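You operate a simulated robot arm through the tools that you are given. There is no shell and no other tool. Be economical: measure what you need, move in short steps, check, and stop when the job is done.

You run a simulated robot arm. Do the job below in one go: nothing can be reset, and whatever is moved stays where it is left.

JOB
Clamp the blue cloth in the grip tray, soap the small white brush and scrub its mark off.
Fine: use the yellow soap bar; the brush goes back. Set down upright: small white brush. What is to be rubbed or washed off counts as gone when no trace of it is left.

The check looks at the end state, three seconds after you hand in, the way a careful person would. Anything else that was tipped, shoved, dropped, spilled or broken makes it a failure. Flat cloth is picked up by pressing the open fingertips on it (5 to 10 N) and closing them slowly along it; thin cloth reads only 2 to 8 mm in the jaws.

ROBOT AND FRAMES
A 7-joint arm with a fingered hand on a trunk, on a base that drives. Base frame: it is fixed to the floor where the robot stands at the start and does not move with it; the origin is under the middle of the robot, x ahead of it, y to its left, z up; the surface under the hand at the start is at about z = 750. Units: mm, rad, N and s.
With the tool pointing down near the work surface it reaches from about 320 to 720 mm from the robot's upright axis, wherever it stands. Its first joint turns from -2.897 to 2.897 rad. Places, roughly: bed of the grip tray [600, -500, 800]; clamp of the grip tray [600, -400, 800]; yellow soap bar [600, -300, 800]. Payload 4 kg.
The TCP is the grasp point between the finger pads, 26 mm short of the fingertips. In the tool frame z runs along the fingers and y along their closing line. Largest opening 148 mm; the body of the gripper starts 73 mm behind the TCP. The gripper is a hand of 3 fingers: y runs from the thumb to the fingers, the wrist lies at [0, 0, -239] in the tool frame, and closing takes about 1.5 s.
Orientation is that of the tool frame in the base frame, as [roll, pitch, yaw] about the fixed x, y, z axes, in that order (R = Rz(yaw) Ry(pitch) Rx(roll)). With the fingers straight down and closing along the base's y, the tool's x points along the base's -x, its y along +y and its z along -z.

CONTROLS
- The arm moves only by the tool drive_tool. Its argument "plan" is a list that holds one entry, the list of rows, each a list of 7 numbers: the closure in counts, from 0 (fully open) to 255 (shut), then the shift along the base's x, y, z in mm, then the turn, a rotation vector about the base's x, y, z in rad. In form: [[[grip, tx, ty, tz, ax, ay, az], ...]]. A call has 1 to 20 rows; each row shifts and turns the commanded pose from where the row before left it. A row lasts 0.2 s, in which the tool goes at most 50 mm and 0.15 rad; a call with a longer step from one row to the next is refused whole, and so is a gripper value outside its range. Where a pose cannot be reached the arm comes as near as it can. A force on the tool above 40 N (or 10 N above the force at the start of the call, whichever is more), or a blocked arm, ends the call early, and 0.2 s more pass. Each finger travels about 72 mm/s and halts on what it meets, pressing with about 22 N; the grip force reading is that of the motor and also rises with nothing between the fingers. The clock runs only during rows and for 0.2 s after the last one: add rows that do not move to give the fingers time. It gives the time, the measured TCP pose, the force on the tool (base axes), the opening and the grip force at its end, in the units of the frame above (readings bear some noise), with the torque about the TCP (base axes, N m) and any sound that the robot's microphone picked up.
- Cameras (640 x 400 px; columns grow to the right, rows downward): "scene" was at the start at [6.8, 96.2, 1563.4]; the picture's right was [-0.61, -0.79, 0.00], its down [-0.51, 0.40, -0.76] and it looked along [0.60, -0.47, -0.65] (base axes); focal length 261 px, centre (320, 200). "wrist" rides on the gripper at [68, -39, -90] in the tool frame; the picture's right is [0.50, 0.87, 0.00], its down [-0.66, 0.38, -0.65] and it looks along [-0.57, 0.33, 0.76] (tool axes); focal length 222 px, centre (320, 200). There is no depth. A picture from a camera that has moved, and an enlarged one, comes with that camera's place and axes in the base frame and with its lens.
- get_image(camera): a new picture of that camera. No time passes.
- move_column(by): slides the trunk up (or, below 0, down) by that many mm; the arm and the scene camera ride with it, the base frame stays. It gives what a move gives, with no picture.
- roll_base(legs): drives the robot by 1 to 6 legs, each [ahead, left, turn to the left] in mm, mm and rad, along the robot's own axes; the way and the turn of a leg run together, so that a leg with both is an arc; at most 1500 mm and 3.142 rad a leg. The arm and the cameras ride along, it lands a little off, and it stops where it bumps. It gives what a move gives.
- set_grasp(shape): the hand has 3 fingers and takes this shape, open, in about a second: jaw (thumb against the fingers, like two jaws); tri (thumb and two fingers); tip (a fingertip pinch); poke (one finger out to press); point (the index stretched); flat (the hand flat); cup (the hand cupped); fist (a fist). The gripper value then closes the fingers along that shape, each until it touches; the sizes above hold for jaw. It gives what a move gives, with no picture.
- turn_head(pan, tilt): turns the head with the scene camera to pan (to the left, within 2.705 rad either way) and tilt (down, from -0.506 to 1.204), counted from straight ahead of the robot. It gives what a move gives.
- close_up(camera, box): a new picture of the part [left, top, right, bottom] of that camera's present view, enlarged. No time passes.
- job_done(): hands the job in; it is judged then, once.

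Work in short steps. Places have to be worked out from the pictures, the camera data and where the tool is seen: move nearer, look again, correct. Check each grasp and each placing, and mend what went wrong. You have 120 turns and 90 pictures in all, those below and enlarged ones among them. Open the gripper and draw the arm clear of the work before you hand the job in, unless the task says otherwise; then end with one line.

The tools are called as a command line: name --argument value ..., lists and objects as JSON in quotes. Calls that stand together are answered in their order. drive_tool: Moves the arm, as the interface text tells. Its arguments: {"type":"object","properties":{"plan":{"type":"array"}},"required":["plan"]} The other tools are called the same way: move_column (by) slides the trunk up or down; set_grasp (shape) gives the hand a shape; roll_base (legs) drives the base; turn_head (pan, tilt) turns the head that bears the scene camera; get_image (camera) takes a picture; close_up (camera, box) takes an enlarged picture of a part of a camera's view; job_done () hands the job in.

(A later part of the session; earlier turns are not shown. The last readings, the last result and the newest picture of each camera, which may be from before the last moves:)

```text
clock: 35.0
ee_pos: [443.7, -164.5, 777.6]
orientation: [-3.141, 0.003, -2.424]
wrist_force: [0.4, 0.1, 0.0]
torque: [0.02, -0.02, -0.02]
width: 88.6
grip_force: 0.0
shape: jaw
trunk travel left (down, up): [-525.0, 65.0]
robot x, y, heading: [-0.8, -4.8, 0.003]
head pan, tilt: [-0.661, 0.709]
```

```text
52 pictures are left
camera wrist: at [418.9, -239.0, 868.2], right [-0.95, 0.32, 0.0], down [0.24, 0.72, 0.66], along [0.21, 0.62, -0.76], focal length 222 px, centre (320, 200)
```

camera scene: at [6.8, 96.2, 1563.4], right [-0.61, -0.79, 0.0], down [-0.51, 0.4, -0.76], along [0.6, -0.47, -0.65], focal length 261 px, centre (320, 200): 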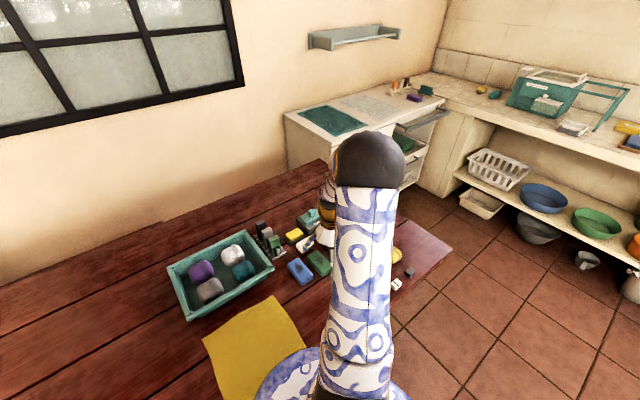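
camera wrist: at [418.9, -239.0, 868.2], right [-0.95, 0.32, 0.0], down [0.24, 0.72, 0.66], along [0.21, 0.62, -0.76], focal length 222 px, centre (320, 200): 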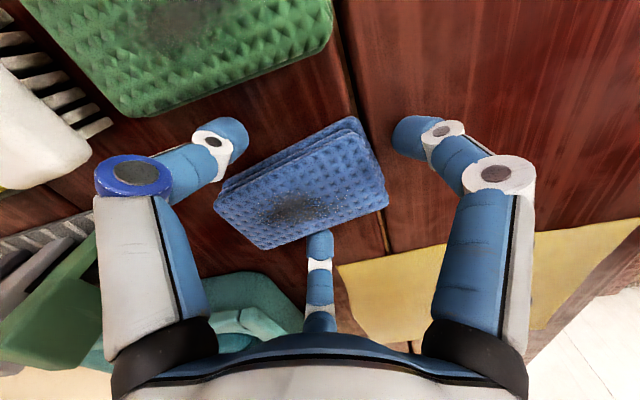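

Fingers straddle the cloth without contact. Close gradually.

drive_tool --plan '[[[115, 0, 0, 0, 0, 0, 0], [127, 0, 0, 0, 0, 0, 0], [139, 0, 0, 0, 0, 0, 0], [151, 0, 0, 0, 0, 0, 0], [163, 0, 0, 0, 0, 0, 0], [175, 0, 0, 0, 0, 0, 0], [175, 0, 0, 0, 0, 0, 0]]]'

get_image --camera "wrist"

```text
clock: 36.6
ee_pos: [444.2, -165.8, 780.0]
orientation: [-3.14, 0.004, -2.422]
wrist_force: [1.0, -0.3, -0.2]
torque: [-0.01, 0.01, 0.0]
width: 56.2
grip_force: 21.9
shape: jaw
trunk travel left (down, up): [-525.0, 65.0]
robot x, y, heading: [-2.0, -5.0, -0.003]
head pan, tilt: [-0.661, 0.709]
```

```text
51 pictures are left
camera wrist: at [418.9, -238.9, 868.3], right [-0.95, 0.32, 0.0], down [0.24, 0.72, 0.66], along [0.21, 0.62, -0.76], focal length 222 px, centre (320, 200)
```

wrist: 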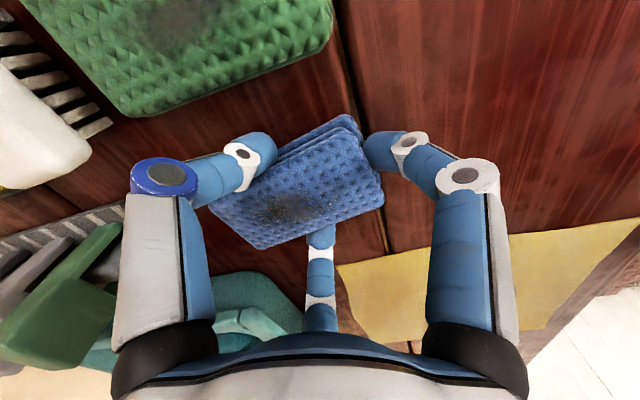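

Opening 56 with full grip force — as predicted. Lift and check.

drive_tool --plan '[[[185, 0, 0, 0, 0, 0, 0], [185, 0, 0, 10, 0, 0, 0], [185, 0, 0, 30, 0, 0, 0], [185, 0, 0, 40, 0, 0, 0], [185, 0, 0, 40, 0, 0, 0], [185, 0, 0, 0, 0, 0, 0]]]'

get_image --camera "wrist"

```text
clock: 38.0
ee_pos: [443.6, -166.2, 901.0]
orientation: [-3.14, 0.004, -2.421]
wrist_force: [-0.1, 0.5, -0.4]
torque: [0.0, 0.03, 0.02]
width: 56.1
grip_force: 21.4
shape: jaw
trunk travel left (down, up): [-525.0, 65.0]
robot x, y, heading: [-1.4, 1.2, 0.003]
head pan, tilt: [-0.661, 0.709]
```

```text
50 pictures are left
camera wrist: at [418.4, -239.0, 989.6], right [-0.95, 0.32, 0.0], down [0.24, 0.72, 0.66], along [0.21, 0.62, -0.76], focal length 222 px, centre (320, 200)
```

wrist: 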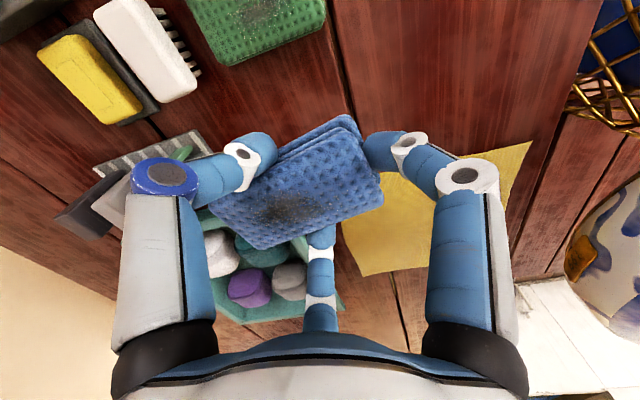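

The cloth is held securely; centre is ~13 mm ahead of the TCP, yaw ≈12.8°. The tray is out of reach from here, so I drive 350 mm to the right along the table with the hand high.

roll_base --legs '[[0, -350, 0]]'

get_image --camera "scene"

```text
clock: 40.3
ee_pos: [442.2, -517.5, 900.7]
orientation: [-3.14, 0.003, -2.422]
wrist_force: [0.3, -0.7, -0.4]
torque: [-0.01, -0.03, -0.02]
width: 56.2
grip_force: 22.5
shape: jaw
trunk travel left (down, up): [-525.0, 65.0]
robot x, y, heading: [2.1, -355.1, -0.004]
head pan, tilt: [-0.661, 0.709]
```

```text
49 pictures are left
camera scene: at [6.8, -255.4, 1563.4], right [-0.61, -0.79, 0.0], down [-0.51, 0.4, -0.76], along [0.6, -0.47, -0.65], focal length 261 px, centre (320, 200)
```

scene: 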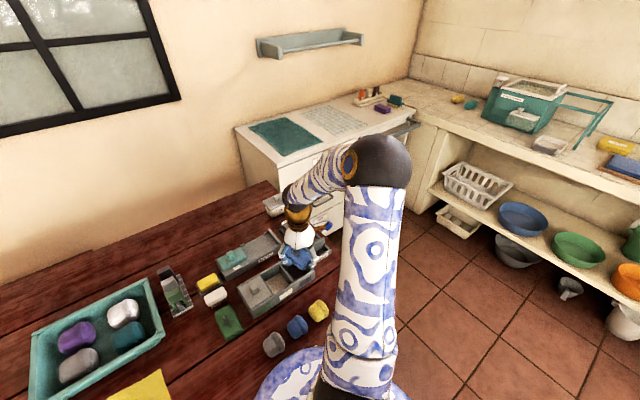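

Base moved as planned. Now turn -1.794 rad while moving over the bed, keeping height.

drive_tool --plan '[[[185, 16.8, 5.1, 0, 0, 0, -0.1495], [185, 16.8, 5.1, 0, 0, 0, -0.1495], [185, 16.8, 5.1, 0, 0, 0, -0.1495], [185, 16.8, 5.1, 0, 0, 0, -0.1495], [185, 16.8, 5.1, 0, 0, 0, -0.1495], [185, 16.8, 5.1, 0, 0, 0, -0.1495], [185, 16.8, 5.1, 0, 0, 0, -0.1495], [185, 16.8, 5.1, 0, 0, 0, -0.1495], [185, 16.8, 5.1, 0, 0, 0, -0.1495], [185, 16.8, 5.1, 0, 0, 0, -0.1495], [185, 16.8, 5.1, 0, 0, 0, -0.1495], [185, 16.8, 5.1, 0, 0, 0, -0.1495], [185, 0, 0, 0, 0, 0, 0]]]'

get_image --camera "wrist"

close_up --camera "scene" --box '[200, 180, 340, 285]'

```text
clock: 43.1
ee_pos: [644.6, -455.8, 899.5]
orientation: [-3.14, 0.004, 2.065]
wrist_force: [0.2, 0.6, -0.6]
torque: [0.04, 0.01, -0.01]
width: 55.7
grip_force: 22.1
shape: jaw
trunk travel left (down, up): [-525.0, 65.0]
robot x, y, heading: [1.1, -351.3, 0.003]
head pan, tilt: [-0.661, 0.709]
```

```text
48 pictures are left
camera wrist: at [578.9, -414.3, 989.0], right [0.53, 0.85, 0.0], down [0.64, -0.4, 0.66], along [0.56, -0.35, -0.76], focal length 222 px, centre (320, 200)
```

wrist: 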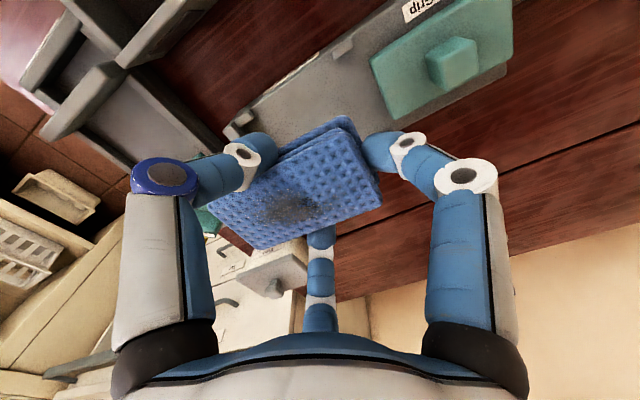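

```text
3.81 times, centred on (270, 232) of scene
camera zoom: at [7.0, -255.0, 1563.4], right [-0.61, -0.79, 0.0], down [-0.51, 0.4, -0.76], along [0.6, -0.47, -0.65], focal length 994 px, centre (510, 76)
```

zoom: 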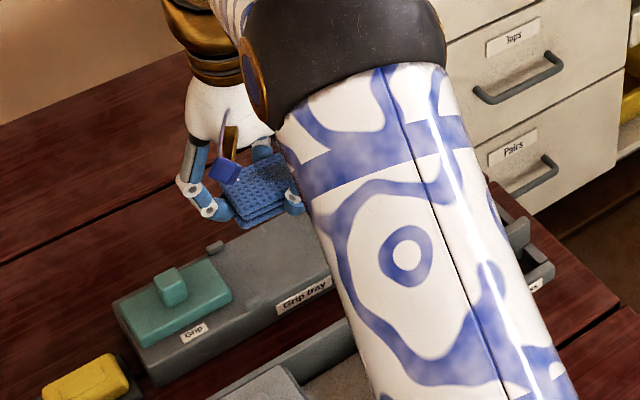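

Oriented over the bed. I lower to ~20 mm above the bed and check alignment.

drive_tool --plan '[[[185, 0, 0, -25, 0, 0, 0], [185, 0, 0, -20, 0, 0, 0], [185, 0, 0, -10, 0, 0, 0], [185, 0, 0, 0, 0, 0, 0]]]'

close_up --camera "wrist" --box '[160, 0, 480, 260]'

close_up --camera "scene" --box '[220, 200, 320, 275]'

```text
clock: 44.1
ee_pos: [644.7, -456.0, 845.3]
orientation: [-3.14, 0.004, 2.064]
wrist_force: [0.0, -0.2, -0.3]
torque: [0.02, -0.02, 0.0]
width: 55.7
grip_force: 21.9
shape: jaw
trunk travel left (down, up): [-525.0, 65.0]
robot x, y, heading: [1.6, -352.5, 0.0]
head pan, tilt: [-0.661, 0.709]
```

```text
1.54 times, centred on (320, 130) of wrist
camera zoom: at [578.5, -414.6, 934.1], right [0.53, 0.85, 0.0], down [0.64, -0.39, 0.66], along [0.56, -0.35, -0.76], focal length 342 px, centre (320, 308)
```

zoom: 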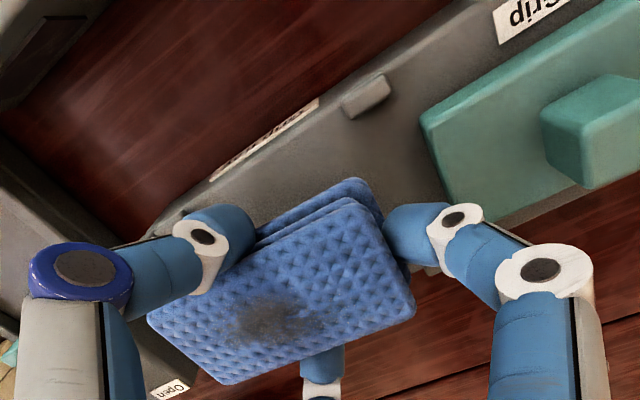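

```text
5.33 times, centred on (270, 238) of scene
camera zoom: at [6.9, -255.1, 1563.4], right [-0.61, -0.79, 0.0], down [-0.51, 0.4, -0.76], along [0.6, -0.47, -0.65], focal length 1392 px, centre (587, 0)
```

zoom: 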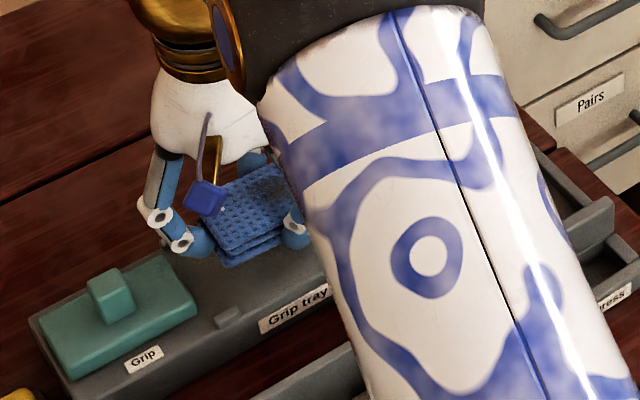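

Well aligned: cloth x 617–661, y -512…-428 versus stop ≈-520 and clamp front ≈-401. I shift -3 mm in y and lower gently to the bed.

drive_tool --plan '[[[185, 0, -3, -6, 0, 0, 0], [185, 0, 0, -6, 0, 0, 0], [185, 0, 0, -4, 0, 0, 0], [185, 0, 0, -3, 0, 0, 0], [185, 0, 0, 0, 0, 0, 0]]]'

```text
clock: 45.3
ee_pos: [644.1, -459.0, 828.6]
orientation: [-3.14, 0.006, 2.065]
wrist_force: [-0.4, 0.4, 7.4]
torque: [-0.52, 0.04, -0.04]
width: 56.2
grip_force: 22.5
shape: jaw
trunk travel left (down, up): [-525.0, 65.0]
robot x, y, heading: [-1.2, -355.1, 0.0]
head pan, tilt: [-0.661, 0.709]
```

Light contact, with torque suggesting contact at the stop end. I look.

get_image --camera "wrist"

turn_head --pan -0.35 --tilt 0.8

close_up --camera "wrist" --box '[160, 80, 400, 260]'

```text
44 pictures are left
camera wrist: at [578.4, -417.1, 915.9], right [0.53, 0.85, 0.0], down [0.64, -0.39, 0.66], along [0.56, -0.35, -0.75], focal length 222 px, centre (320, 200)
```

wrist: 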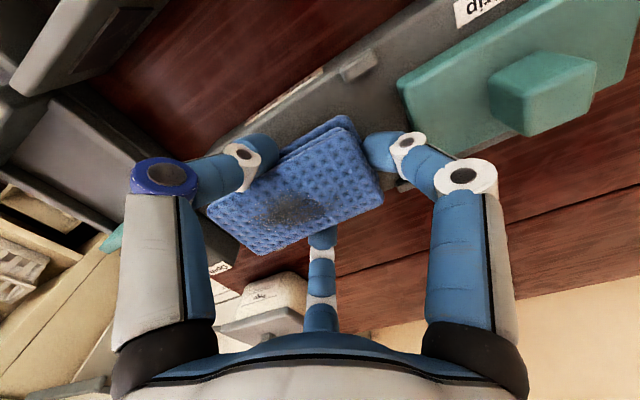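

```text
clock: 46.1
ee_pos: [645.4, -457.4, 827.1]
orientation: [-3.14, 0.006, 2.065]
wrist_force: [-0.4, -0.4, 8.3]
torque: [-0.55, 0.03, -0.02]
width: 56.0
grip_force: 22.2
shape: jaw
trunk travel left (down, up): [-525.0, 65.0]
robot x, y, heading: [0.7, -350.2, -0.0]
head pan, tilt: [-0.351, 0.799]
```

```text
2.22 times, centred on (280, 170) of wrist
camera zoom: at [578.3, -417.2, 915.7], right [0.53, 0.85, 0.0], down [0.64, -0.39, 0.66], along [0.56, -0.35, -0.75], focal length 494 px, centre (409, 267)
```

zoom: 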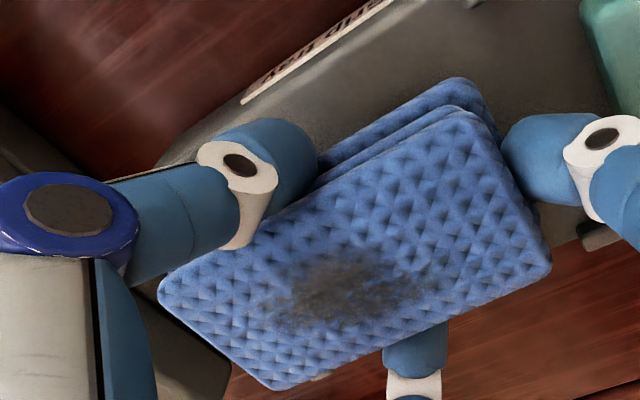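

The far end seems to catch the top of the stop. I raise 8 mm, shift +5 mm in y, and lower again.

drive_tool --plan '[[[185, 0, 0, 8, 0, 0, 0], [185, 0, 5, 0, 0, 0, 0], [185, 0, 0, -6, 0, 0, 0], [185, 0, 0, -4, 0, 0, 0], [185, 0, 0, -2, 0, 0, 0], [185, 0, 0, 0, 0, 0, 0]]]'

get_image --camera "scene"

```text
clock: 47.5
ee_pos: [645.3, -454.0, 822.4]
orientation: [-3.141, 0.004, 2.065]
wrist_force: [-1.0, -0.4, -0.6]
torque: [0.0, 0.01, 0.01]
width: 56.0
grip_force: 22.0
shape: jaw
trunk travel left (down, up): [-525.0, 65.0]
robot x, y, heading: [-0.8, -347.5, 0.003]
head pan, tilt: [-0.351, 0.799]
```

```text
42 pictures are left
camera scene: at [15.9, -230.9, 1555.9], right [-0.34, -0.94, 0.0], down [-0.67, 0.25, -0.7], along [0.65, -0.24, -0.72], focal length 261 px, centre (320, 200)
```

scene: 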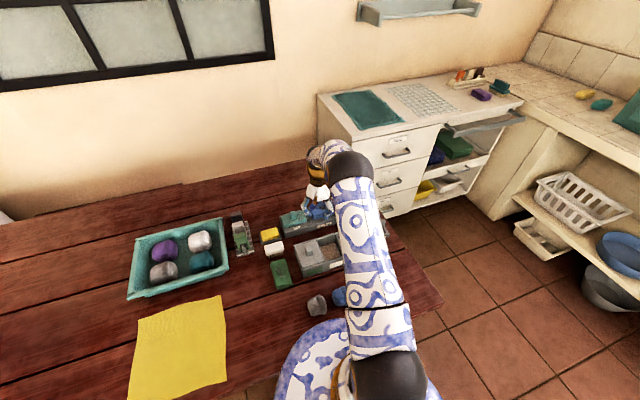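

Now it clears the stop. Continue lowering until contact.

drive_tool --plan '[[[185, 0, 0, -2, 0, 0, 0], [185, 0, 0, -2, 0, 0, 0], [185, 0, 0, -2, 0, 0, 0], [185, 0, 0, 0, 0, 0, 0]]]'

get_image --camera "wrist"

```text
clock: 48.5
ee_pos: [644.9, -454.3, 815.6]
orientation: [-3.139, 0.004, 2.065]
wrist_force: [0.0, 0.2, -1.4]
torque: [0.0, -0.03, 0.01]
width: 55.6
grip_force: 22.3
shape: jaw
trunk travel left (down, up): [-525.0, 65.0]
robot x, y, heading: [4.4, -353.1, -0.001]
head pan, tilt: [-0.351, 0.799]
```

```text
41 pictures are left
camera wrist: at [578.8, -412.3, 905.1], right [0.53, 0.85, 0.0], down [0.64, -0.39, 0.66], along [0.56, -0.35, -0.76], focal length 222 px, centre (320, 200)
```

wrist: 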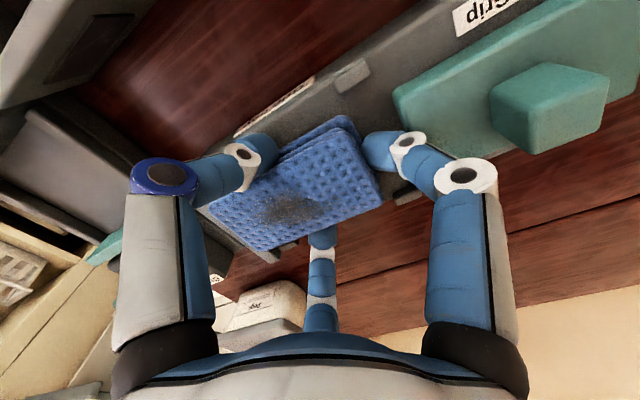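

Still no contact; the bed is slightly lower. Continue in 2 mm steps.

drive_tool --plan '[[[185, 0, 0, -2, 0, 0, 0], [185, 0, 0, -2, 0, 0, 0], [185, 0, 0, -2, 0, 0, 0], [185, 0, 0, 0, 0, 0, 0]]]'

```text
clock: 49.5
ee_pos: [644.9, -452.9, 812.3]
orientation: [3.14, 0.006, 2.064]
wrist_force: [0.3, 0.2, 25.8]
torque: [0.07, 0.07, 0.03]
width: 56.4
grip_force: 22.0
shape: jaw
trunk travel left (down, up): [-525.0, 65.0]
robot x, y, heading: [-3.9, -351.2, -0.003]
head pan, tilt: [-0.351, 0.799]
```

Seated on the bed. I relieve, open a few mm, check, and lift straight up.

drive_tool --plan '[[[185, 0, 0, 1.5, 0, 0, 0], [165, 0, 0, 0, 0, 0, 0], [152, 0, 0, 0, 0, 0, 0], [144, 0, 0, 0, 0, 0, 0], [144, 0, 0, 0, 0, 0, 0], [144, 0, 0, 10, 0, 0, 0], [144, 0, 0, 20, 0, 0, 0], [144, 0, 0, 30, 0, 0, 0], [144, 0, 0, 40, 0, 0, 0], [144, 0, 0, 0, 0, 0, 0]]]'

get_image --camera "wrist"

close_up --camera "wrist" --box '[180, 60, 420, 230]'

```text
clock: 51.7
ee_pos: [646.4, -453.7, 911.4]
orientation: [-3.14, 0.004, 2.064]
wrist_force: [-0.1, 0.4, 0.7]
torque: [0.03, -0.06, -0.02]
width: 64.4
grip_force: 0.0
shape: jaw
trunk travel left (down, up): [-525.0, 65.0]
robot x, y, heading: [-3.3, -350.9, 0.001]
head pan, tilt: [-0.351, 0.799]
```

```text
40 pictures are left
camera wrist: at [578.7, -412.3, 1000.8], right [0.53, 0.85, 0.0], down [0.64, -0.39, 0.66], along [0.56, -0.35, -0.76], focal length 222 px, centre (320, 200)
```

wrist: 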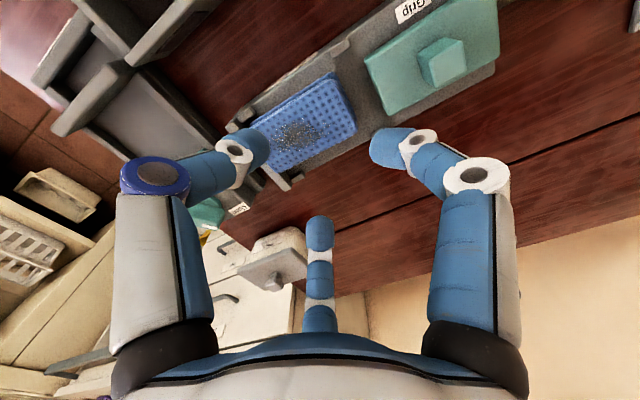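

```text
2.35 times, centred on (300, 145) of wrist
camera zoom: at [578.7, -412.3, 1000.8], right [0.53, 0.85, 0.0], down [0.64, -0.39, 0.66], along [0.56, -0.35, -0.76], focal length 523 px, centre (367, 329)
```

zoom: 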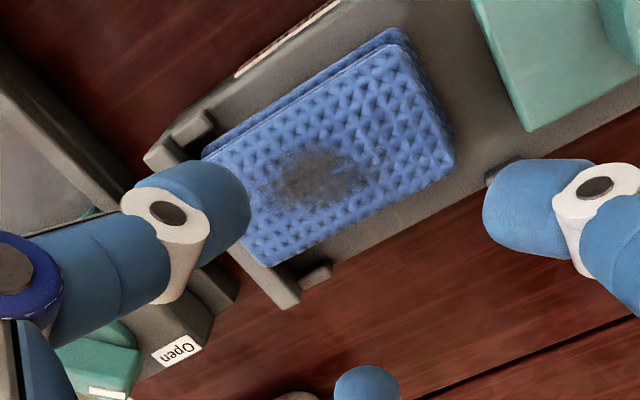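

The cloth sits squarely in the bed between posts and stop. Next the clamp: its knob is near (644,-361). I move above it and measure.

drive_tool --plan '[[[144, 0, 31, 0, 0, 0, 0], [144, -1, 31, 0, 0, 0, 0], [144, -1, 31, 0, 0, 0, 0], [130, 0, 0, -20, 0, 0, 0], [130, 0, 0, 0, 0, 0, 0]]]'

get_image --camera "wrist"

close_up --camera "scene" --box '[250, 200, 350, 262]'

```text
clock: 52.9
ee_pos: [643.8, -360.5, 890.8]
orientation: [-3.14, 0.005, 2.064]
wrist_force: [0.3, 1.0, 0.5]
torque: [-0.01, 0.02, -0.02]
width: 72.2
grip_force: 0.1
shape: jaw
trunk travel left (down, up): [-525.0, 65.0]
robot x, y, heading: [1.3, -350.9, 0.003]
head pan, tilt: [-0.351, 0.799]
```

```text
38 pictures are left
camera wrist: at [576.7, -319.4, 979.8], right [0.53, 0.85, 0.0], down [0.64, -0.39, 0.66], along [0.56, -0.35, -0.76], focal length 222 px, centre (320, 200)
```

wrist: 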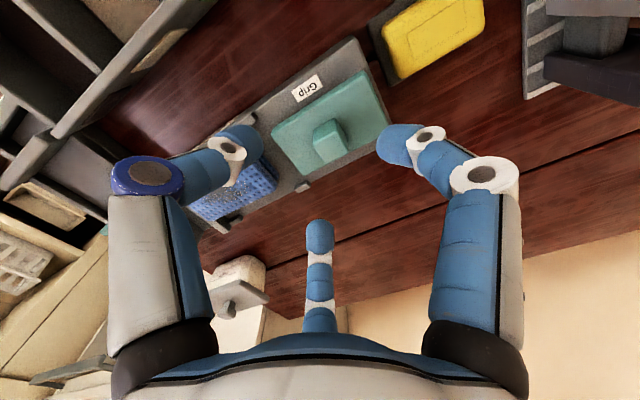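

```text
6.40 times, centred on (300, 231) of scene
camera zoom: at [16.0, -231.0, 1555.9], right [-0.34, -0.94, 0.0], down [-0.67, 0.25, -0.7], along [0.65, -0.24, -0.72], focal length 1670 px, centre (448, 2)
```

zoom: 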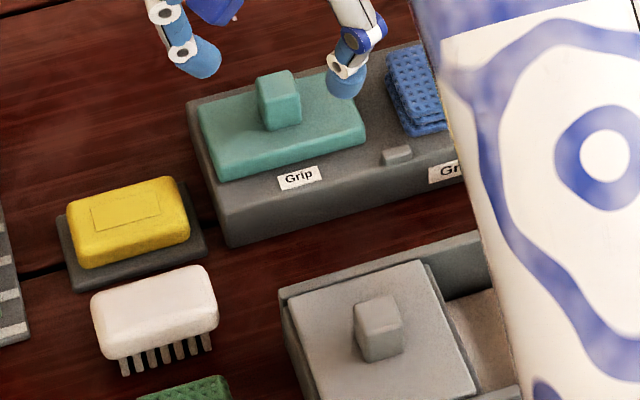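

Noting the wrist image is inverted (higher things appear lower), the knob is at about (649,-357), top ~825–835. I move over it, widen slightly and descend watchfully to TCP z≈840.

drive_tool --plan '[[[120, 4.5, 3, -20, 0, 0, 0], [120, 0, 0, -15, 0, 0, 0], [120, 0, 0, -10, 0, 0, 0], [120, 0, 0, -5, 0, 0, 0], [120, 0, 0, 0, 0, 0, 0]]]'

close_up --camera "wrist" --box '[160, 60, 480, 260]'

close_up --camera "scene" --box '[250, 180, 350, 242]'

```text
clock: 54.1
ee_pos: [648.3, -356.9, 840.1]
orientation: [-3.14, 0.005, 2.064]
wrist_force: [-0.2, 0.6, -0.6]
torque: [0.01, 0.0, -0.01]
width: 77.9
grip_force: 0.1
shape: jaw
trunk travel left (down, up): [-525.0, 65.0]
robot x, y, heading: [-0.2, -348.5, 0.001]
head pan, tilt: [-0.351, 0.799]
```

```text
2.00 times, centred on (320, 160) of wrist
camera zoom: at [581.7, -316.2, 929.9], right [0.53, 0.85, 0.0], down [0.64, -0.39, 0.66], along [0.56, -0.35, -0.76], focal length 444 px, centre (320, 280)
```

zoom: 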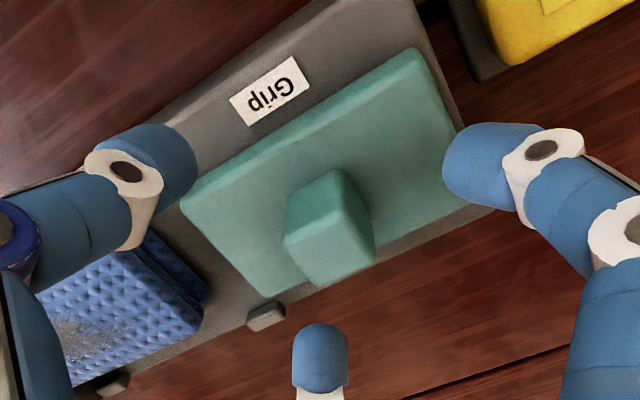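

```text
6.40 times, centred on (300, 211) of scene
camera zoom: at [15.9, -230.8, 1555.9], right [-0.34, -0.94, 0.0], down [-0.67, 0.25, -0.7], along [0.65, -0.24, -0.72], focal length 1670 px, centre (448, 130)
```

zoom: 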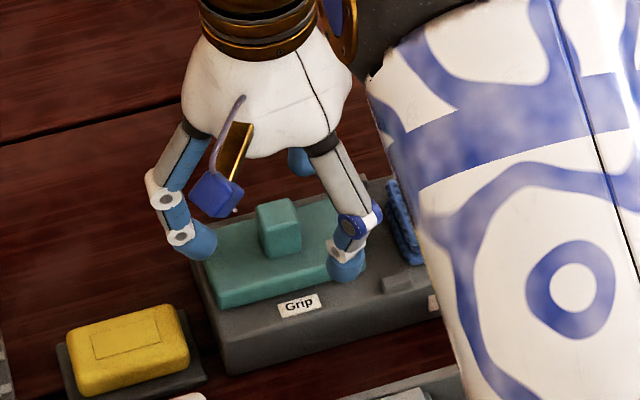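

The three fingers surround the knob. Close on it.

drive_tool --plan '[[[150, 0, 0, 0, 0, 0, 0], [175, 0, 0, 0, 0, 0, 0], [195, 0, 0, 0, 0, 0, 0], [210, 0, 0, 0, 0, 0, 0], [225, 0, 0, 0, 0, 0, 0], [235, 0, 0, 0, 0, 0, 0], [235, 0, 0, 0, 0, 0, 0]]]'

close_up --camera "wrist" --box '[160, 60, 480, 260]'

```text
clock: 55.7
ee_pos: [646.6, -357.4, 841.6]
orientation: [-3.139, 0.003, 2.063]
wrist_force: [1.3, 2.2, -3.5]
torque: [0.02, -0.03, -0.02]
width: 19.7
grip_force: 22.4
shape: jaw
trunk travel left (down, up): [-525.0, 65.0]
robot x, y, heading: [2.1, -349.5, -0.002]
head pan, tilt: [-0.351, 0.799]
```

```text
2.00 times, centred on (320, 160) of wrist
camera zoom: at [581.8, -315.7, 929.7], right [0.52, 0.85, 0.0], down [0.64, -0.39, 0.66], along [0.56, -0.35, -0.76], focal length 444 px, centre (320, 280)
```

zoom: 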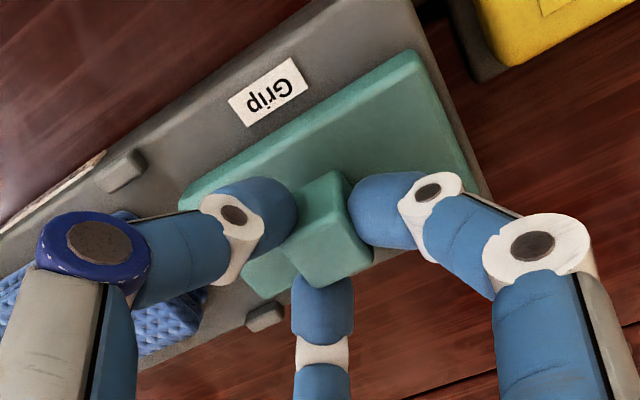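

The knob is held. Slide the clamp toward the cloth (-y) in small steps.

drive_tool --plan '[[[240, 0, -5, 0, 0, 0, 0], [240, 0, -5, 0, 0, 0, 0], [240, 0, -5, 0, 0, 0, 0], [240, 0, 0, 0, 0, 0, 0]]]'

get_image --camera "wrist"

```text
clock: 56.7
ee_pos: [647.6, -374.6, 841.3]
orientation: [-3.138, 0.002, 2.065]
wrist_force: [-0.4, 1.3, -8.3]
torque: [0.06, 0.01, -0.05]
width: 19.7
grip_force: 22.1
shape: jaw
trunk travel left (down, up): [-525.0, 65.0]
robot x, y, heading: [2.1, -353.3, -0.004]
head pan, tilt: [-0.351, 0.799]
```

```text
33 pictures are left
camera wrist: at [581.8, -332.0, 930.0], right [0.53, 0.85, -0.01], down [0.64, -0.39, 0.65], along [0.56, -0.35, -0.76], focal length 222 px, centre (320, 200)
```

wrist: 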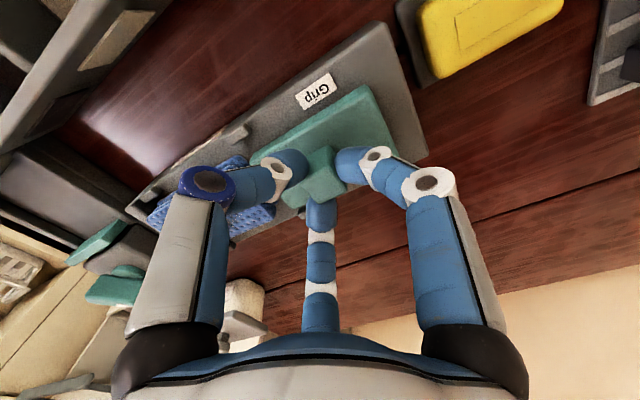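

It slides. Continue until it meets the cloth.

drive_tool --plan '[[[240, 0, -4, -0.7, 0, 0, 0], [240, 0, -4, 0, 0, 0, 0], [240, 0, -3, 0, 0, 0, 0], [240, 0, -2, 0, 0, 0, 0], [240, 0, 0, 0, 0, 0, 0]]]'

close_up --camera "wrist" --box '[100, 30, 420, 250]'

```text
clock: 57.9
ee_pos: [647.7, -382.4, 840.9]
orientation: [-3.14, 0.003, 2.067]
wrist_force: [-2.5, 17.7, -4.8]
torque: [0.3, 0.04, -0.15]
width: 19.7
grip_force: 22.0
shape: jaw
trunk travel left (down, up): [-525.0, 65.0]
robot x, y, heading: [-1.6, -348.3, 0.002]
head pan, tilt: [-0.351, 0.799]
```

```text
1.82 times, centred on (260, 140) of wrist
camera zoom: at [581.4, -341.2, 929.9], right [0.52, 0.85, 0.0], down [0.65, -0.39, 0.65], along [0.56, -0.35, -0.76], focal length 404 px, centre (429, 309)
```

zoom: 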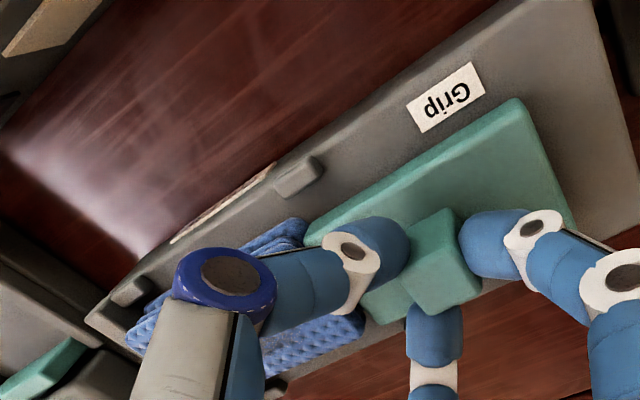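

The clamp meets the cloth with ~18 N. I press a bit harder to see whether it seats further or clicks.

drive_tool --plan '[[[250, 0, -1, 0, 0, 0, 0], [250, 0, -1, 0, 0, 0, 0], [250, 0, 0, 0, 0, 0, 0], [250, 0, 0, 0, 0, 0, 0]]]'

```text
clock: 58.9
ee_pos: [648.3, -385.5, 841.1]
orientation: [-3.137, 0.004, 2.067]
wrist_force: [-2.9, 24.1, -3.2]
torque: [0.53, 0.05, -0.13]
width: 19.8
grip_force: 21.7
shape: jaw
trunk travel left (down, up): [-525.0, 65.0]
robot x, y, heading: [-5.1, -351.2, -0.001]
head pan, tilt: [-0.351, 0.799]
```

drive_tool --plan '[[[255, 0, -1.5, 0, 0, 0, 0], [255, 0, -1, 0, 0, 0, 0], [255, 0, 0, 0, 0, 0, 0], [255, 0, 0, 0, 0, 0, 0]]]'

close_up --camera "wrist" --box '[100, 30, 420, 250]'

```text
clock: 59.9
ee_pos: [648.9, -389.1, 840.7]
orientation: [-3.138, 0.006, 2.064]
wrist_force: [10.6, 11.5, 1.0]
torque: [0.49, -0.14, 0.07]
width: 19.2
grip_force: 21.9
shape: jaw
trunk travel left (down, up): [-525.0, 65.0]
robot x, y, heading: [-1.6, -349.9, -0.003]
head pan, tilt: [-0.351, 0.799]
```

```text
1.82 times, centred on (260, 140) of wrist
camera zoom: at [582.8, -348.3, 929.8], right [0.53, 0.85, 0.0], down [0.64, -0.39, 0.66], along [0.56, -0.35, -0.75], focal length 404 px, centre (429, 309)
```

zoom: 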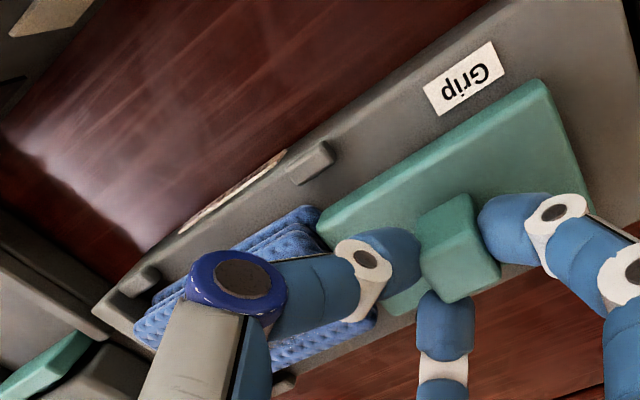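

The clamp is hard against the cloth and the fingers began to slip on the knob, so it is seated. I open, lift and inspect.

drive_tool --plan '[[[200, 0, 0, 0, 0, 0, 0], [160, 0, 0, 0, 0, 0, 0], [120, 0, 0, 0, 0, 0, 0], [120, 0, 0, 0, 0, 0, 0], [120, 0, 0, 20, 0, 0, 0], [120, 0, 20, 40, 0, 0, 0], [120, -10, 40, 10, 0, 0, 0], [120, -10, 20, 0, 0, 0, 0], [120, 0, 0, 0, 0, 0, 0]]]'

get_image --camera "wrist"

close_up --camera "scene" --box '[250, 190, 350, 290]'

```text
clock: 61.9
ee_pos: [628.4, -311.4, 911.7]
orientation: [-3.138, 0.003, 2.064]
wrist_force: [-0.8, -0.4, 0.9]
torque: [-0.01, -0.03, -0.04]
width: 78.0
grip_force: 0.0
shape: jaw
trunk travel left (down, up): [-525.0, 65.0]
robot x, y, heading: [-1.5, -352.2, -0.004]
head pan, tilt: [-0.351, 0.799]
```

```text
30 pictures are left
camera wrist: at [561.9, -268.6, 1000.9], right [0.53, 0.85, 0.0], down [0.64, -0.39, 0.66], along [0.56, -0.35, -0.76], focal length 222 px, centre (320, 200)
```

wrist: 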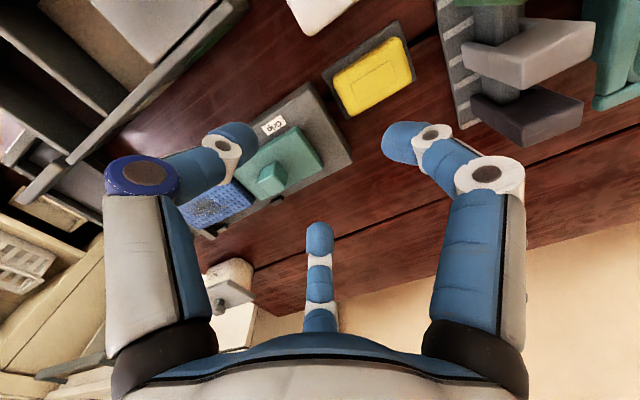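

```text
4.00 times, centred on (300, 240) of scene
camera zoom: at [15.8, -230.8, 1555.9], right [-0.34, -0.94, 0.0], down [-0.67, 0.25, -0.7], along [0.65, -0.24, -0.72], focal length 1044 px, centre (400, 40)
```

zoom: 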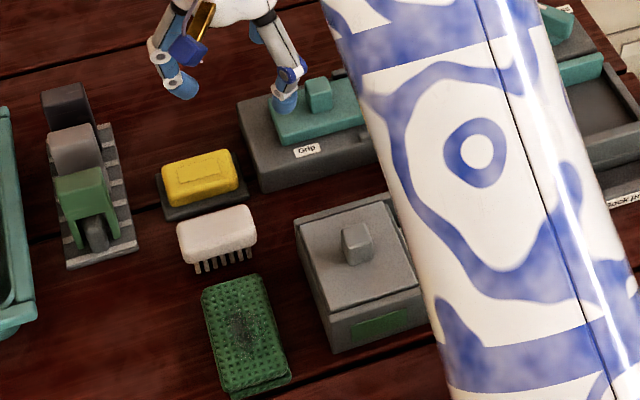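

Clamp holds the cloth. Next the brush: estimate centre (552,-257), long axis ~y, with ~30 mm gaps each side. The present hand yaw already gives two fingers on its long sides and one at its +y end; I move above it to measure.

drive_tool --plan '[[[140, -26, 23, 0, 0, 0, 0], [165, -26, 23, 0, 0, 0, 0], [175, -25, 23, -20, 0, 0, 0], [175, 0, 0, -20, 0, 0, 0], [175, 0, 0, 0, 0, 0, 0]]]'

close_up --camera "wrist" --box '[160, 40, 480, 240]'

close_up --camera "scene" --box '[250, 210, 330, 270]'

```text
clock: 63.1
ee_pos: [550.6, -240.9, 871.1]
orientation: [-3.14, 0.004, 2.064]
wrist_force: [0.6, -0.4, -1.1]
torque: [0.03, 0.0, 0.0]
width: 46.9
grip_force: 0.0
shape: jaw
trunk travel left (down, up): [-525.0, 65.0]
robot x, y, heading: [-3.2, -353.6, -0.003]
head pan, tilt: [-0.351, 0.799]
```

```text
2.00 times, centred on (320, 140) of wrist
camera zoom: at [484.4, -199.8, 960.2], right [0.53, 0.85, 0.0], down [0.64, -0.39, 0.66], along [0.56, -0.35, -0.76], focal length 444 px, centre (320, 320)
```

zoom: 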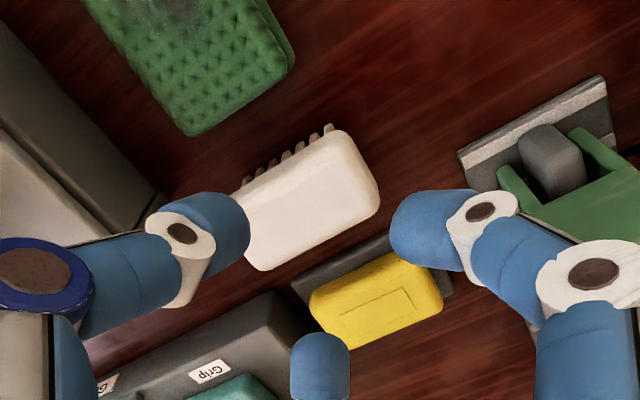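

```text
6.67 times, centred on (290, 240) of scene
camera zoom: at [15.9, -230.9, 1555.9], right [-0.34, -0.94, 0.0], down [-0.67, 0.25, -0.7], along [0.65, -0.24, -0.72], focal length 1740 px, centre (520, -67)
```

zoom: 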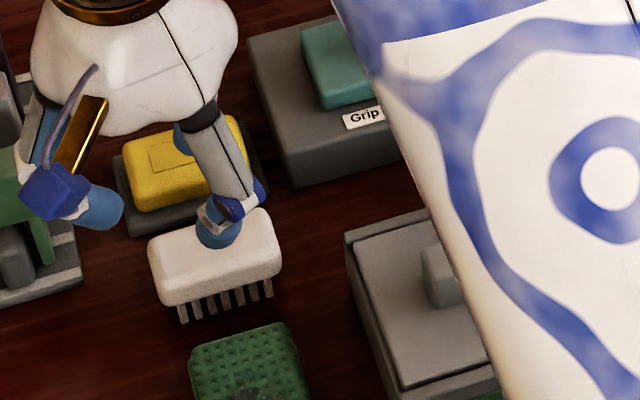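

Brush: x 541–571, y -289…-224, top ≈782, bristles down. I align (x 556.5, y -243, yaw +0.096), opening ~44, and descend to TCP z≈785.

drive_tool --plan '[[[179, 6, -2, 0, 0, 0, 0.096], [179, 0, 0, -30, 0, 0, 0], [179, 0, 0, -25, 0, 0, 0], [179, 0, 0, -8, 0, 0, 0], [179, 0, 0, 0, 0, 0, 0]]]'

close_up --camera "wrist" --box '[160, 40, 480, 240]'

```text
clock: 64.3
ee_pos: [557.4, -243.3, 807.3]
orientation: [-3.14, 0.004, 2.16]
wrist_force: [-0.3, -0.9, -0.2]
torque: [-0.04, 0.01, 0.02]
width: 44.5
grip_force: 0.2
shape: jaw
trunk travel left (down, up): [-525.0, 65.0]
robot x, y, heading: [1.2, -351.0, -0.001]
head pan, tilt: [-0.351, 0.799]
```

```text
2.00 times, centred on (320, 140) of wrist
camera zoom: at [487.1, -208.6, 896.6], right [0.44, 0.9, 0.0], down [0.68, -0.33, 0.66], along [0.59, -0.29, -0.76], focal length 444 px, centre (320, 320)
```

zoom: 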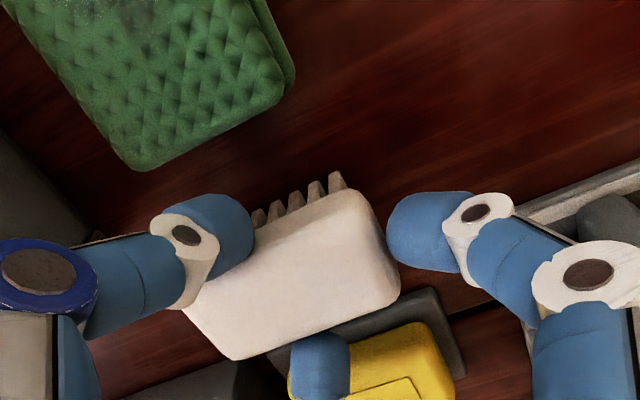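

Clear on all sides; nudge -1.5 mm in x and descend the rest slowly.

drive_tool --plan '[[[179, -1.5, 0, -8, 0, 0, 0], [179, 0, 0, -7, 0, 0, 0], [179, 0, 0, -6, 0, 0, 0], [179, 0, 0, 0, 0, 0, 0]]]'

```text
clock: 65.3
ee_pos: [555.5, -243.6, 787.7]
orientation: [-3.139, 0.002, 2.161]
wrist_force: [-0.3, 0.4, -0.6]
torque: [-0.04, -0.01, -0.01]
width: 44.5
grip_force: 0.0
shape: jaw
trunk travel left (down, up): [-525.0, 65.0]
robot x, y, heading: [1.5, -352.8, -0.001]
head pan, tilt: [-0.351, 0.799]
```

No contact. Down 2 mm more and close gradually.

drive_tool --plan '[[[179, 0, 0, -2, 0, 0, 0], [188, 0, 0, 0, 0, 0, 0], [196, 0, 0, 0, 0, 0, 0], [204, 0, 0, 0, 0, 0, 0], [212, 0, 0, 0, 0, 0, 0], [220, 0, 0, 0, 0, 0, 0], [228, 0, 0, 0, 0, 0, 0], [228, 0, 0, 0, 0, 0, 0]]]'

close_up --camera "wrist" --box '[160, 40, 480, 240]'

```text
clock: 67.1
ee_pos: [556.2, -244.1, 785.2]
orientation: [-3.14, 0.003, 2.161]
wrist_force: [-0.1, 0.2, -0.3]
torque: [0.0, 0.0, 0.0]
width: 27.2
grip_force: 22.2
shape: jaw
trunk travel left (down, up): [-525.0, 65.0]
robot x, y, heading: [3.1, -351.8, -0.004]
head pan, tilt: [-0.351, 0.799]
```

```text
2.00 times, centred on (320, 140) of wrist
camera zoom: at [485.7, -208.5, 873.9], right [0.44, 0.9, 0.0], down [0.68, -0.33, 0.66], along [0.59, -0.29, -0.76], focal length 444 px, centre (320, 320)
```

zoom: 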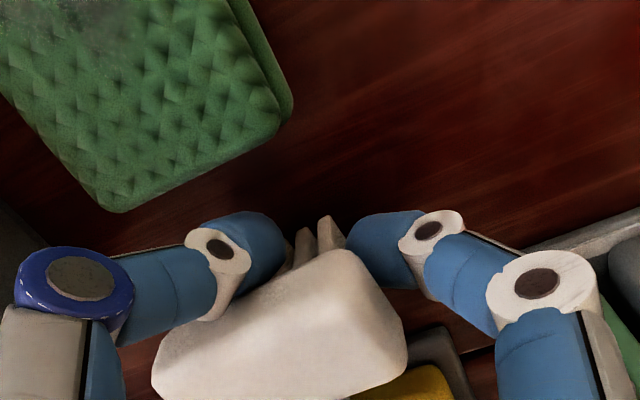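

Gripped at 27 mm. Lift 40 mm and check.

drive_tool --plan '[[[235, 0, 0, 0, 0, 0, 0], [235, 0, 0, 5, 0, 0, 0], [235, 0, 0, 15, 0, 0, 0], [235, 0, 0, 20, 0, 0, 0], [235, 0, 0, 0, 0, 0, 0]]]'

get_image --camera "wrist"

close_up --camera "scene" --box '[230, 200, 330, 270]'

```text
clock: 68.3
ee_pos: [554.1, -243.1, 824.4]
orientation: [-3.139, 0.004, 2.162]
wrist_force: [0.2, -0.6, 0.0]
torque: [0.02, 0.01, -0.04]
width: 27.1
grip_force: 22.6
shape: jaw
trunk travel left (down, up): [-525.0, 65.0]
robot x, y, heading: [-0.6, -350.0, -0.001]
head pan, tilt: [-0.351, 0.799]
```

```text
24 pictures are left
camera wrist: at [485.3, -208.4, 913.5], right [0.44, 0.9, 0.0], down [0.68, -0.33, 0.66], along [0.59, -0.29, -0.76], focal length 222 px, centre (320, 200)
```

wrist: 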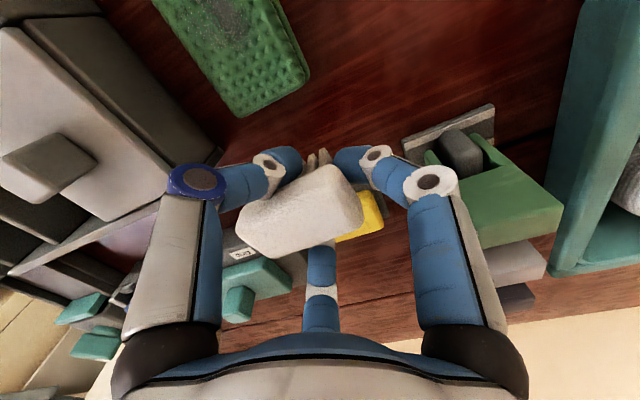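

```text
5.71 times, centred on (280, 235) of scene
camera zoom: at [15.8, -230.8, 1555.9], right [-0.34, -0.94, 0.0], down [-0.67, 0.25, -0.7], along [0.65, -0.24, -0.72], focal length 1491 px, centre (549, 0)
```

zoom: 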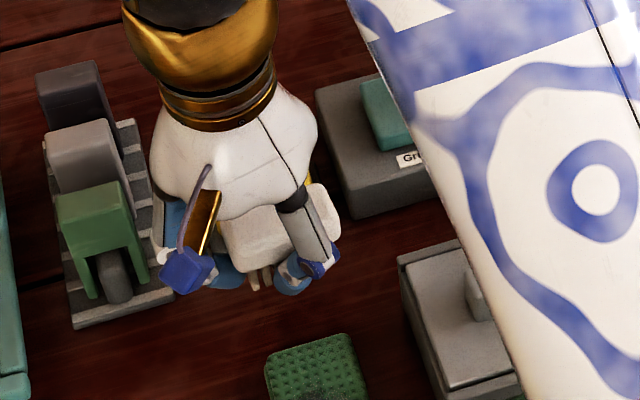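

Brush is held; bristle plane is 35 mm below the TCP. Soap bar spans x 600–640, y -280…-220, top ≈785. I move the brush over it (TCP ≈(615,-246)), keeping clear of the block holder, and descend to feel contact.

drive_tool --plan '[[[235, 0, 0, 15, 0, 0, 0], [235, 30, -2, 0, 0, 0, 0], [235, 31, -1, 0, 0, 0, 0], [235, 0, 0, -8, 0, 0, 0], [235, 0, 0, -4, 0, 0, 0], [235, 0, 0, -3, 0, 0, 0], [235, 0, 0, 0, 0, 0, 0]]]'

close_up --camera "scene" --box '[230, 190, 350, 270]'

```text
clock: 69.9
ee_pos: [615.6, -246.2, 824.0]
orientation: [-3.14, 0.006, 2.162]
wrist_force: [-0.1, 0.1, -0.6]
torque: [-0.02, -0.02, 0.0]
width: 27.0
grip_force: 22.3
shape: jaw
trunk travel left (down, up): [-525.0, 65.0]
robot x, y, heading: [0.7, -349.4, -0.003]
head pan, tilt: [-0.351, 0.799]
```

```text
5.00 times, centred on (290, 230) of scene
camera zoom: at [15.9, -230.8, 1555.9], right [-0.34, -0.94, 0.0], down [-0.67, 0.25, -0.7], along [0.65, -0.24, -0.72], focal length 1305 px, centre (470, 50)
```

zoom: 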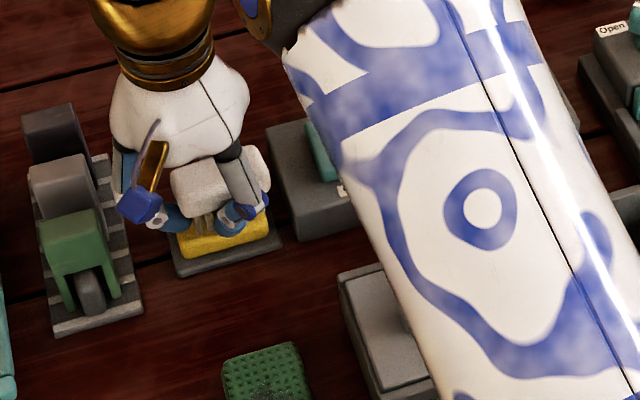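

Brush is over the soap, about to touch. Lower in 1.5 mm steps.

drive_tool --plan '[[[235, 0, 0, -1.5, 0, 0, 0], [235, 0, 0, -1.5, 0, 0, 0], [235, 0, 0, -1.5, 0, 0, 0], [235, 0, 0, 0, 0, 0, 0]]]'

```text
clock: 70.9
ee_pos: [617.0, -245.4, 820.6]
orientation: [-3.139, 0.003, 2.16]
wrist_force: [-0.1, -0.4, -0.7]
torque: [0.01, 0.01, 0.01]
width: 27.0
grip_force: 22.2
shape: jaw
trunk travel left (down, up): [-525.0, 65.0]
robot x, y, heading: [-4.9, -353.0, -0.006]
head pan, tilt: [-0.351, 0.799]
```

drive_tool --plan '[[[235, 0, 0, -1.5, 0, 0, 0], [235, 0, 0, -1.5, 0, 0, 0], [235, 0, 0, -1, 0, 0, 0], [235, 0, 0, 0, 0, 0, 0]]]'

```text
clock: 71.9
ee_pos: [615.9, -246.4, 815.5]
orientation: [-3.14, 0.004, 2.162]
wrist_force: [0.9, -0.6, 0.6]
torque: [0.02, 0.0, -0.02]
width: 26.8
grip_force: 22.3
shape: jaw
trunk travel left (down, up): [-525.0, 65.0]
robot x, y, heading: [-2.7, -350.6, 0.004]
head pan, tilt: [-0.351, 0.799]
```

drive_tool --plan '[[[235, 0, 0, -1.5, 0, 0, 0], [235, 0, 0, -1.5, 0, 0, 0], [235, 0, 0, -1, 0, 0, 0], [235, 0, 0, 0, 0, 0, 0]]]'

```text
clock: 72.9
ee_pos: [616.7, -245.6, 811.9]
orientation: [-3.142, 0.005, 2.161]
wrist_force: [0.0, 0.2, -0.9]
torque: [-0.01, -0.01, 0.0]
width: 27.0
grip_force: 21.7
shape: jaw
trunk travel left (down, up): [-525.0, 65.0]
robot x, y, heading: [-1.4, -350.2, -0.0]
head pan, tilt: [-0.351, 0.799]
```

Still no force; a quick look.

close_up --camera "scene" --box '[250, 210, 300, 250]'

```text
10.00 times, centred on (275, 230) of scene
camera zoom: at [15.9, -230.8, 1555.9], right [-0.34, -0.94, 0.0], down [-0.67, 0.25, -0.7], along [0.65, -0.24, -0.72], focal length 2609 px, centre (770, -100)
```

zoom: 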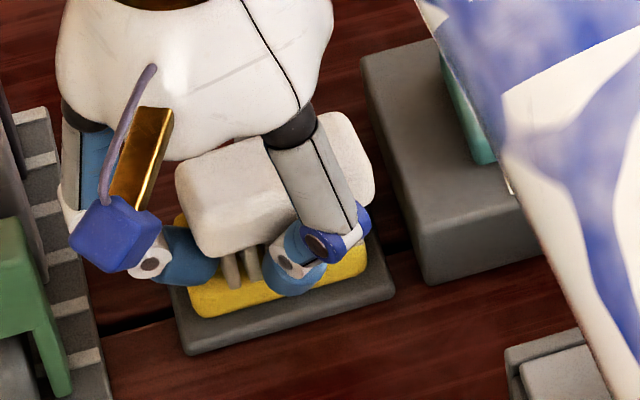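

Nearly touching. Continue lowering by 1 mm steps.

drive_tool --plan '[[[235, 0, 0, -1, 0, 0, 0], [235, 0, 0, -1, 0, 0, 0], [235, 0, 0, -1, 0, 0, 0], [235, 0, 0, -1, 0, 0, 0], [235, 0, 0, 0, 0, 0, 0]]]'

```text
clock: 74.1
ee_pos: [616.0, -245.3, 808.6]
orientation: [-3.141, 0.004, 2.162]
wrist_force: [-0.9, 0.7, 0.0]
torque: [-0.02, 0.0, 0.02]
width: 27.0
grip_force: 21.5
shape: jaw
trunk travel left (down, up): [-525.0, 65.0]
robot x, y, heading: [4.1, -350.8, -0.001]
head pan, tilt: [-0.351, 0.799]
```

drive_tool --plan '[[[235, 0, 0, -1, 0, 0, 0], [235, 0, 0, -1, 0, 0, 0], [235, 0, 0, -1, 0, 0, 0], [235, 0, 0, -1, 0, 0, 0], [235, 0, 0, 0, 0, 0, 0]]]'

```text
clock: 75.3
ee_pos: [615.2, -246.2, 805.7]
orientation: [-3.141, 0.005, 2.16]
wrist_force: [-1.1, 1.0, 14.1]
torque: [-0.08, -0.13, -0.05]
width: 27.6
grip_force: 21.7
shape: jaw
trunk travel left (down, up): [-525.0, 65.0]
robot x, y, heading: [0.8, -346.3, -0.0]
head pan, tilt: [-0.351, 0.799]
```

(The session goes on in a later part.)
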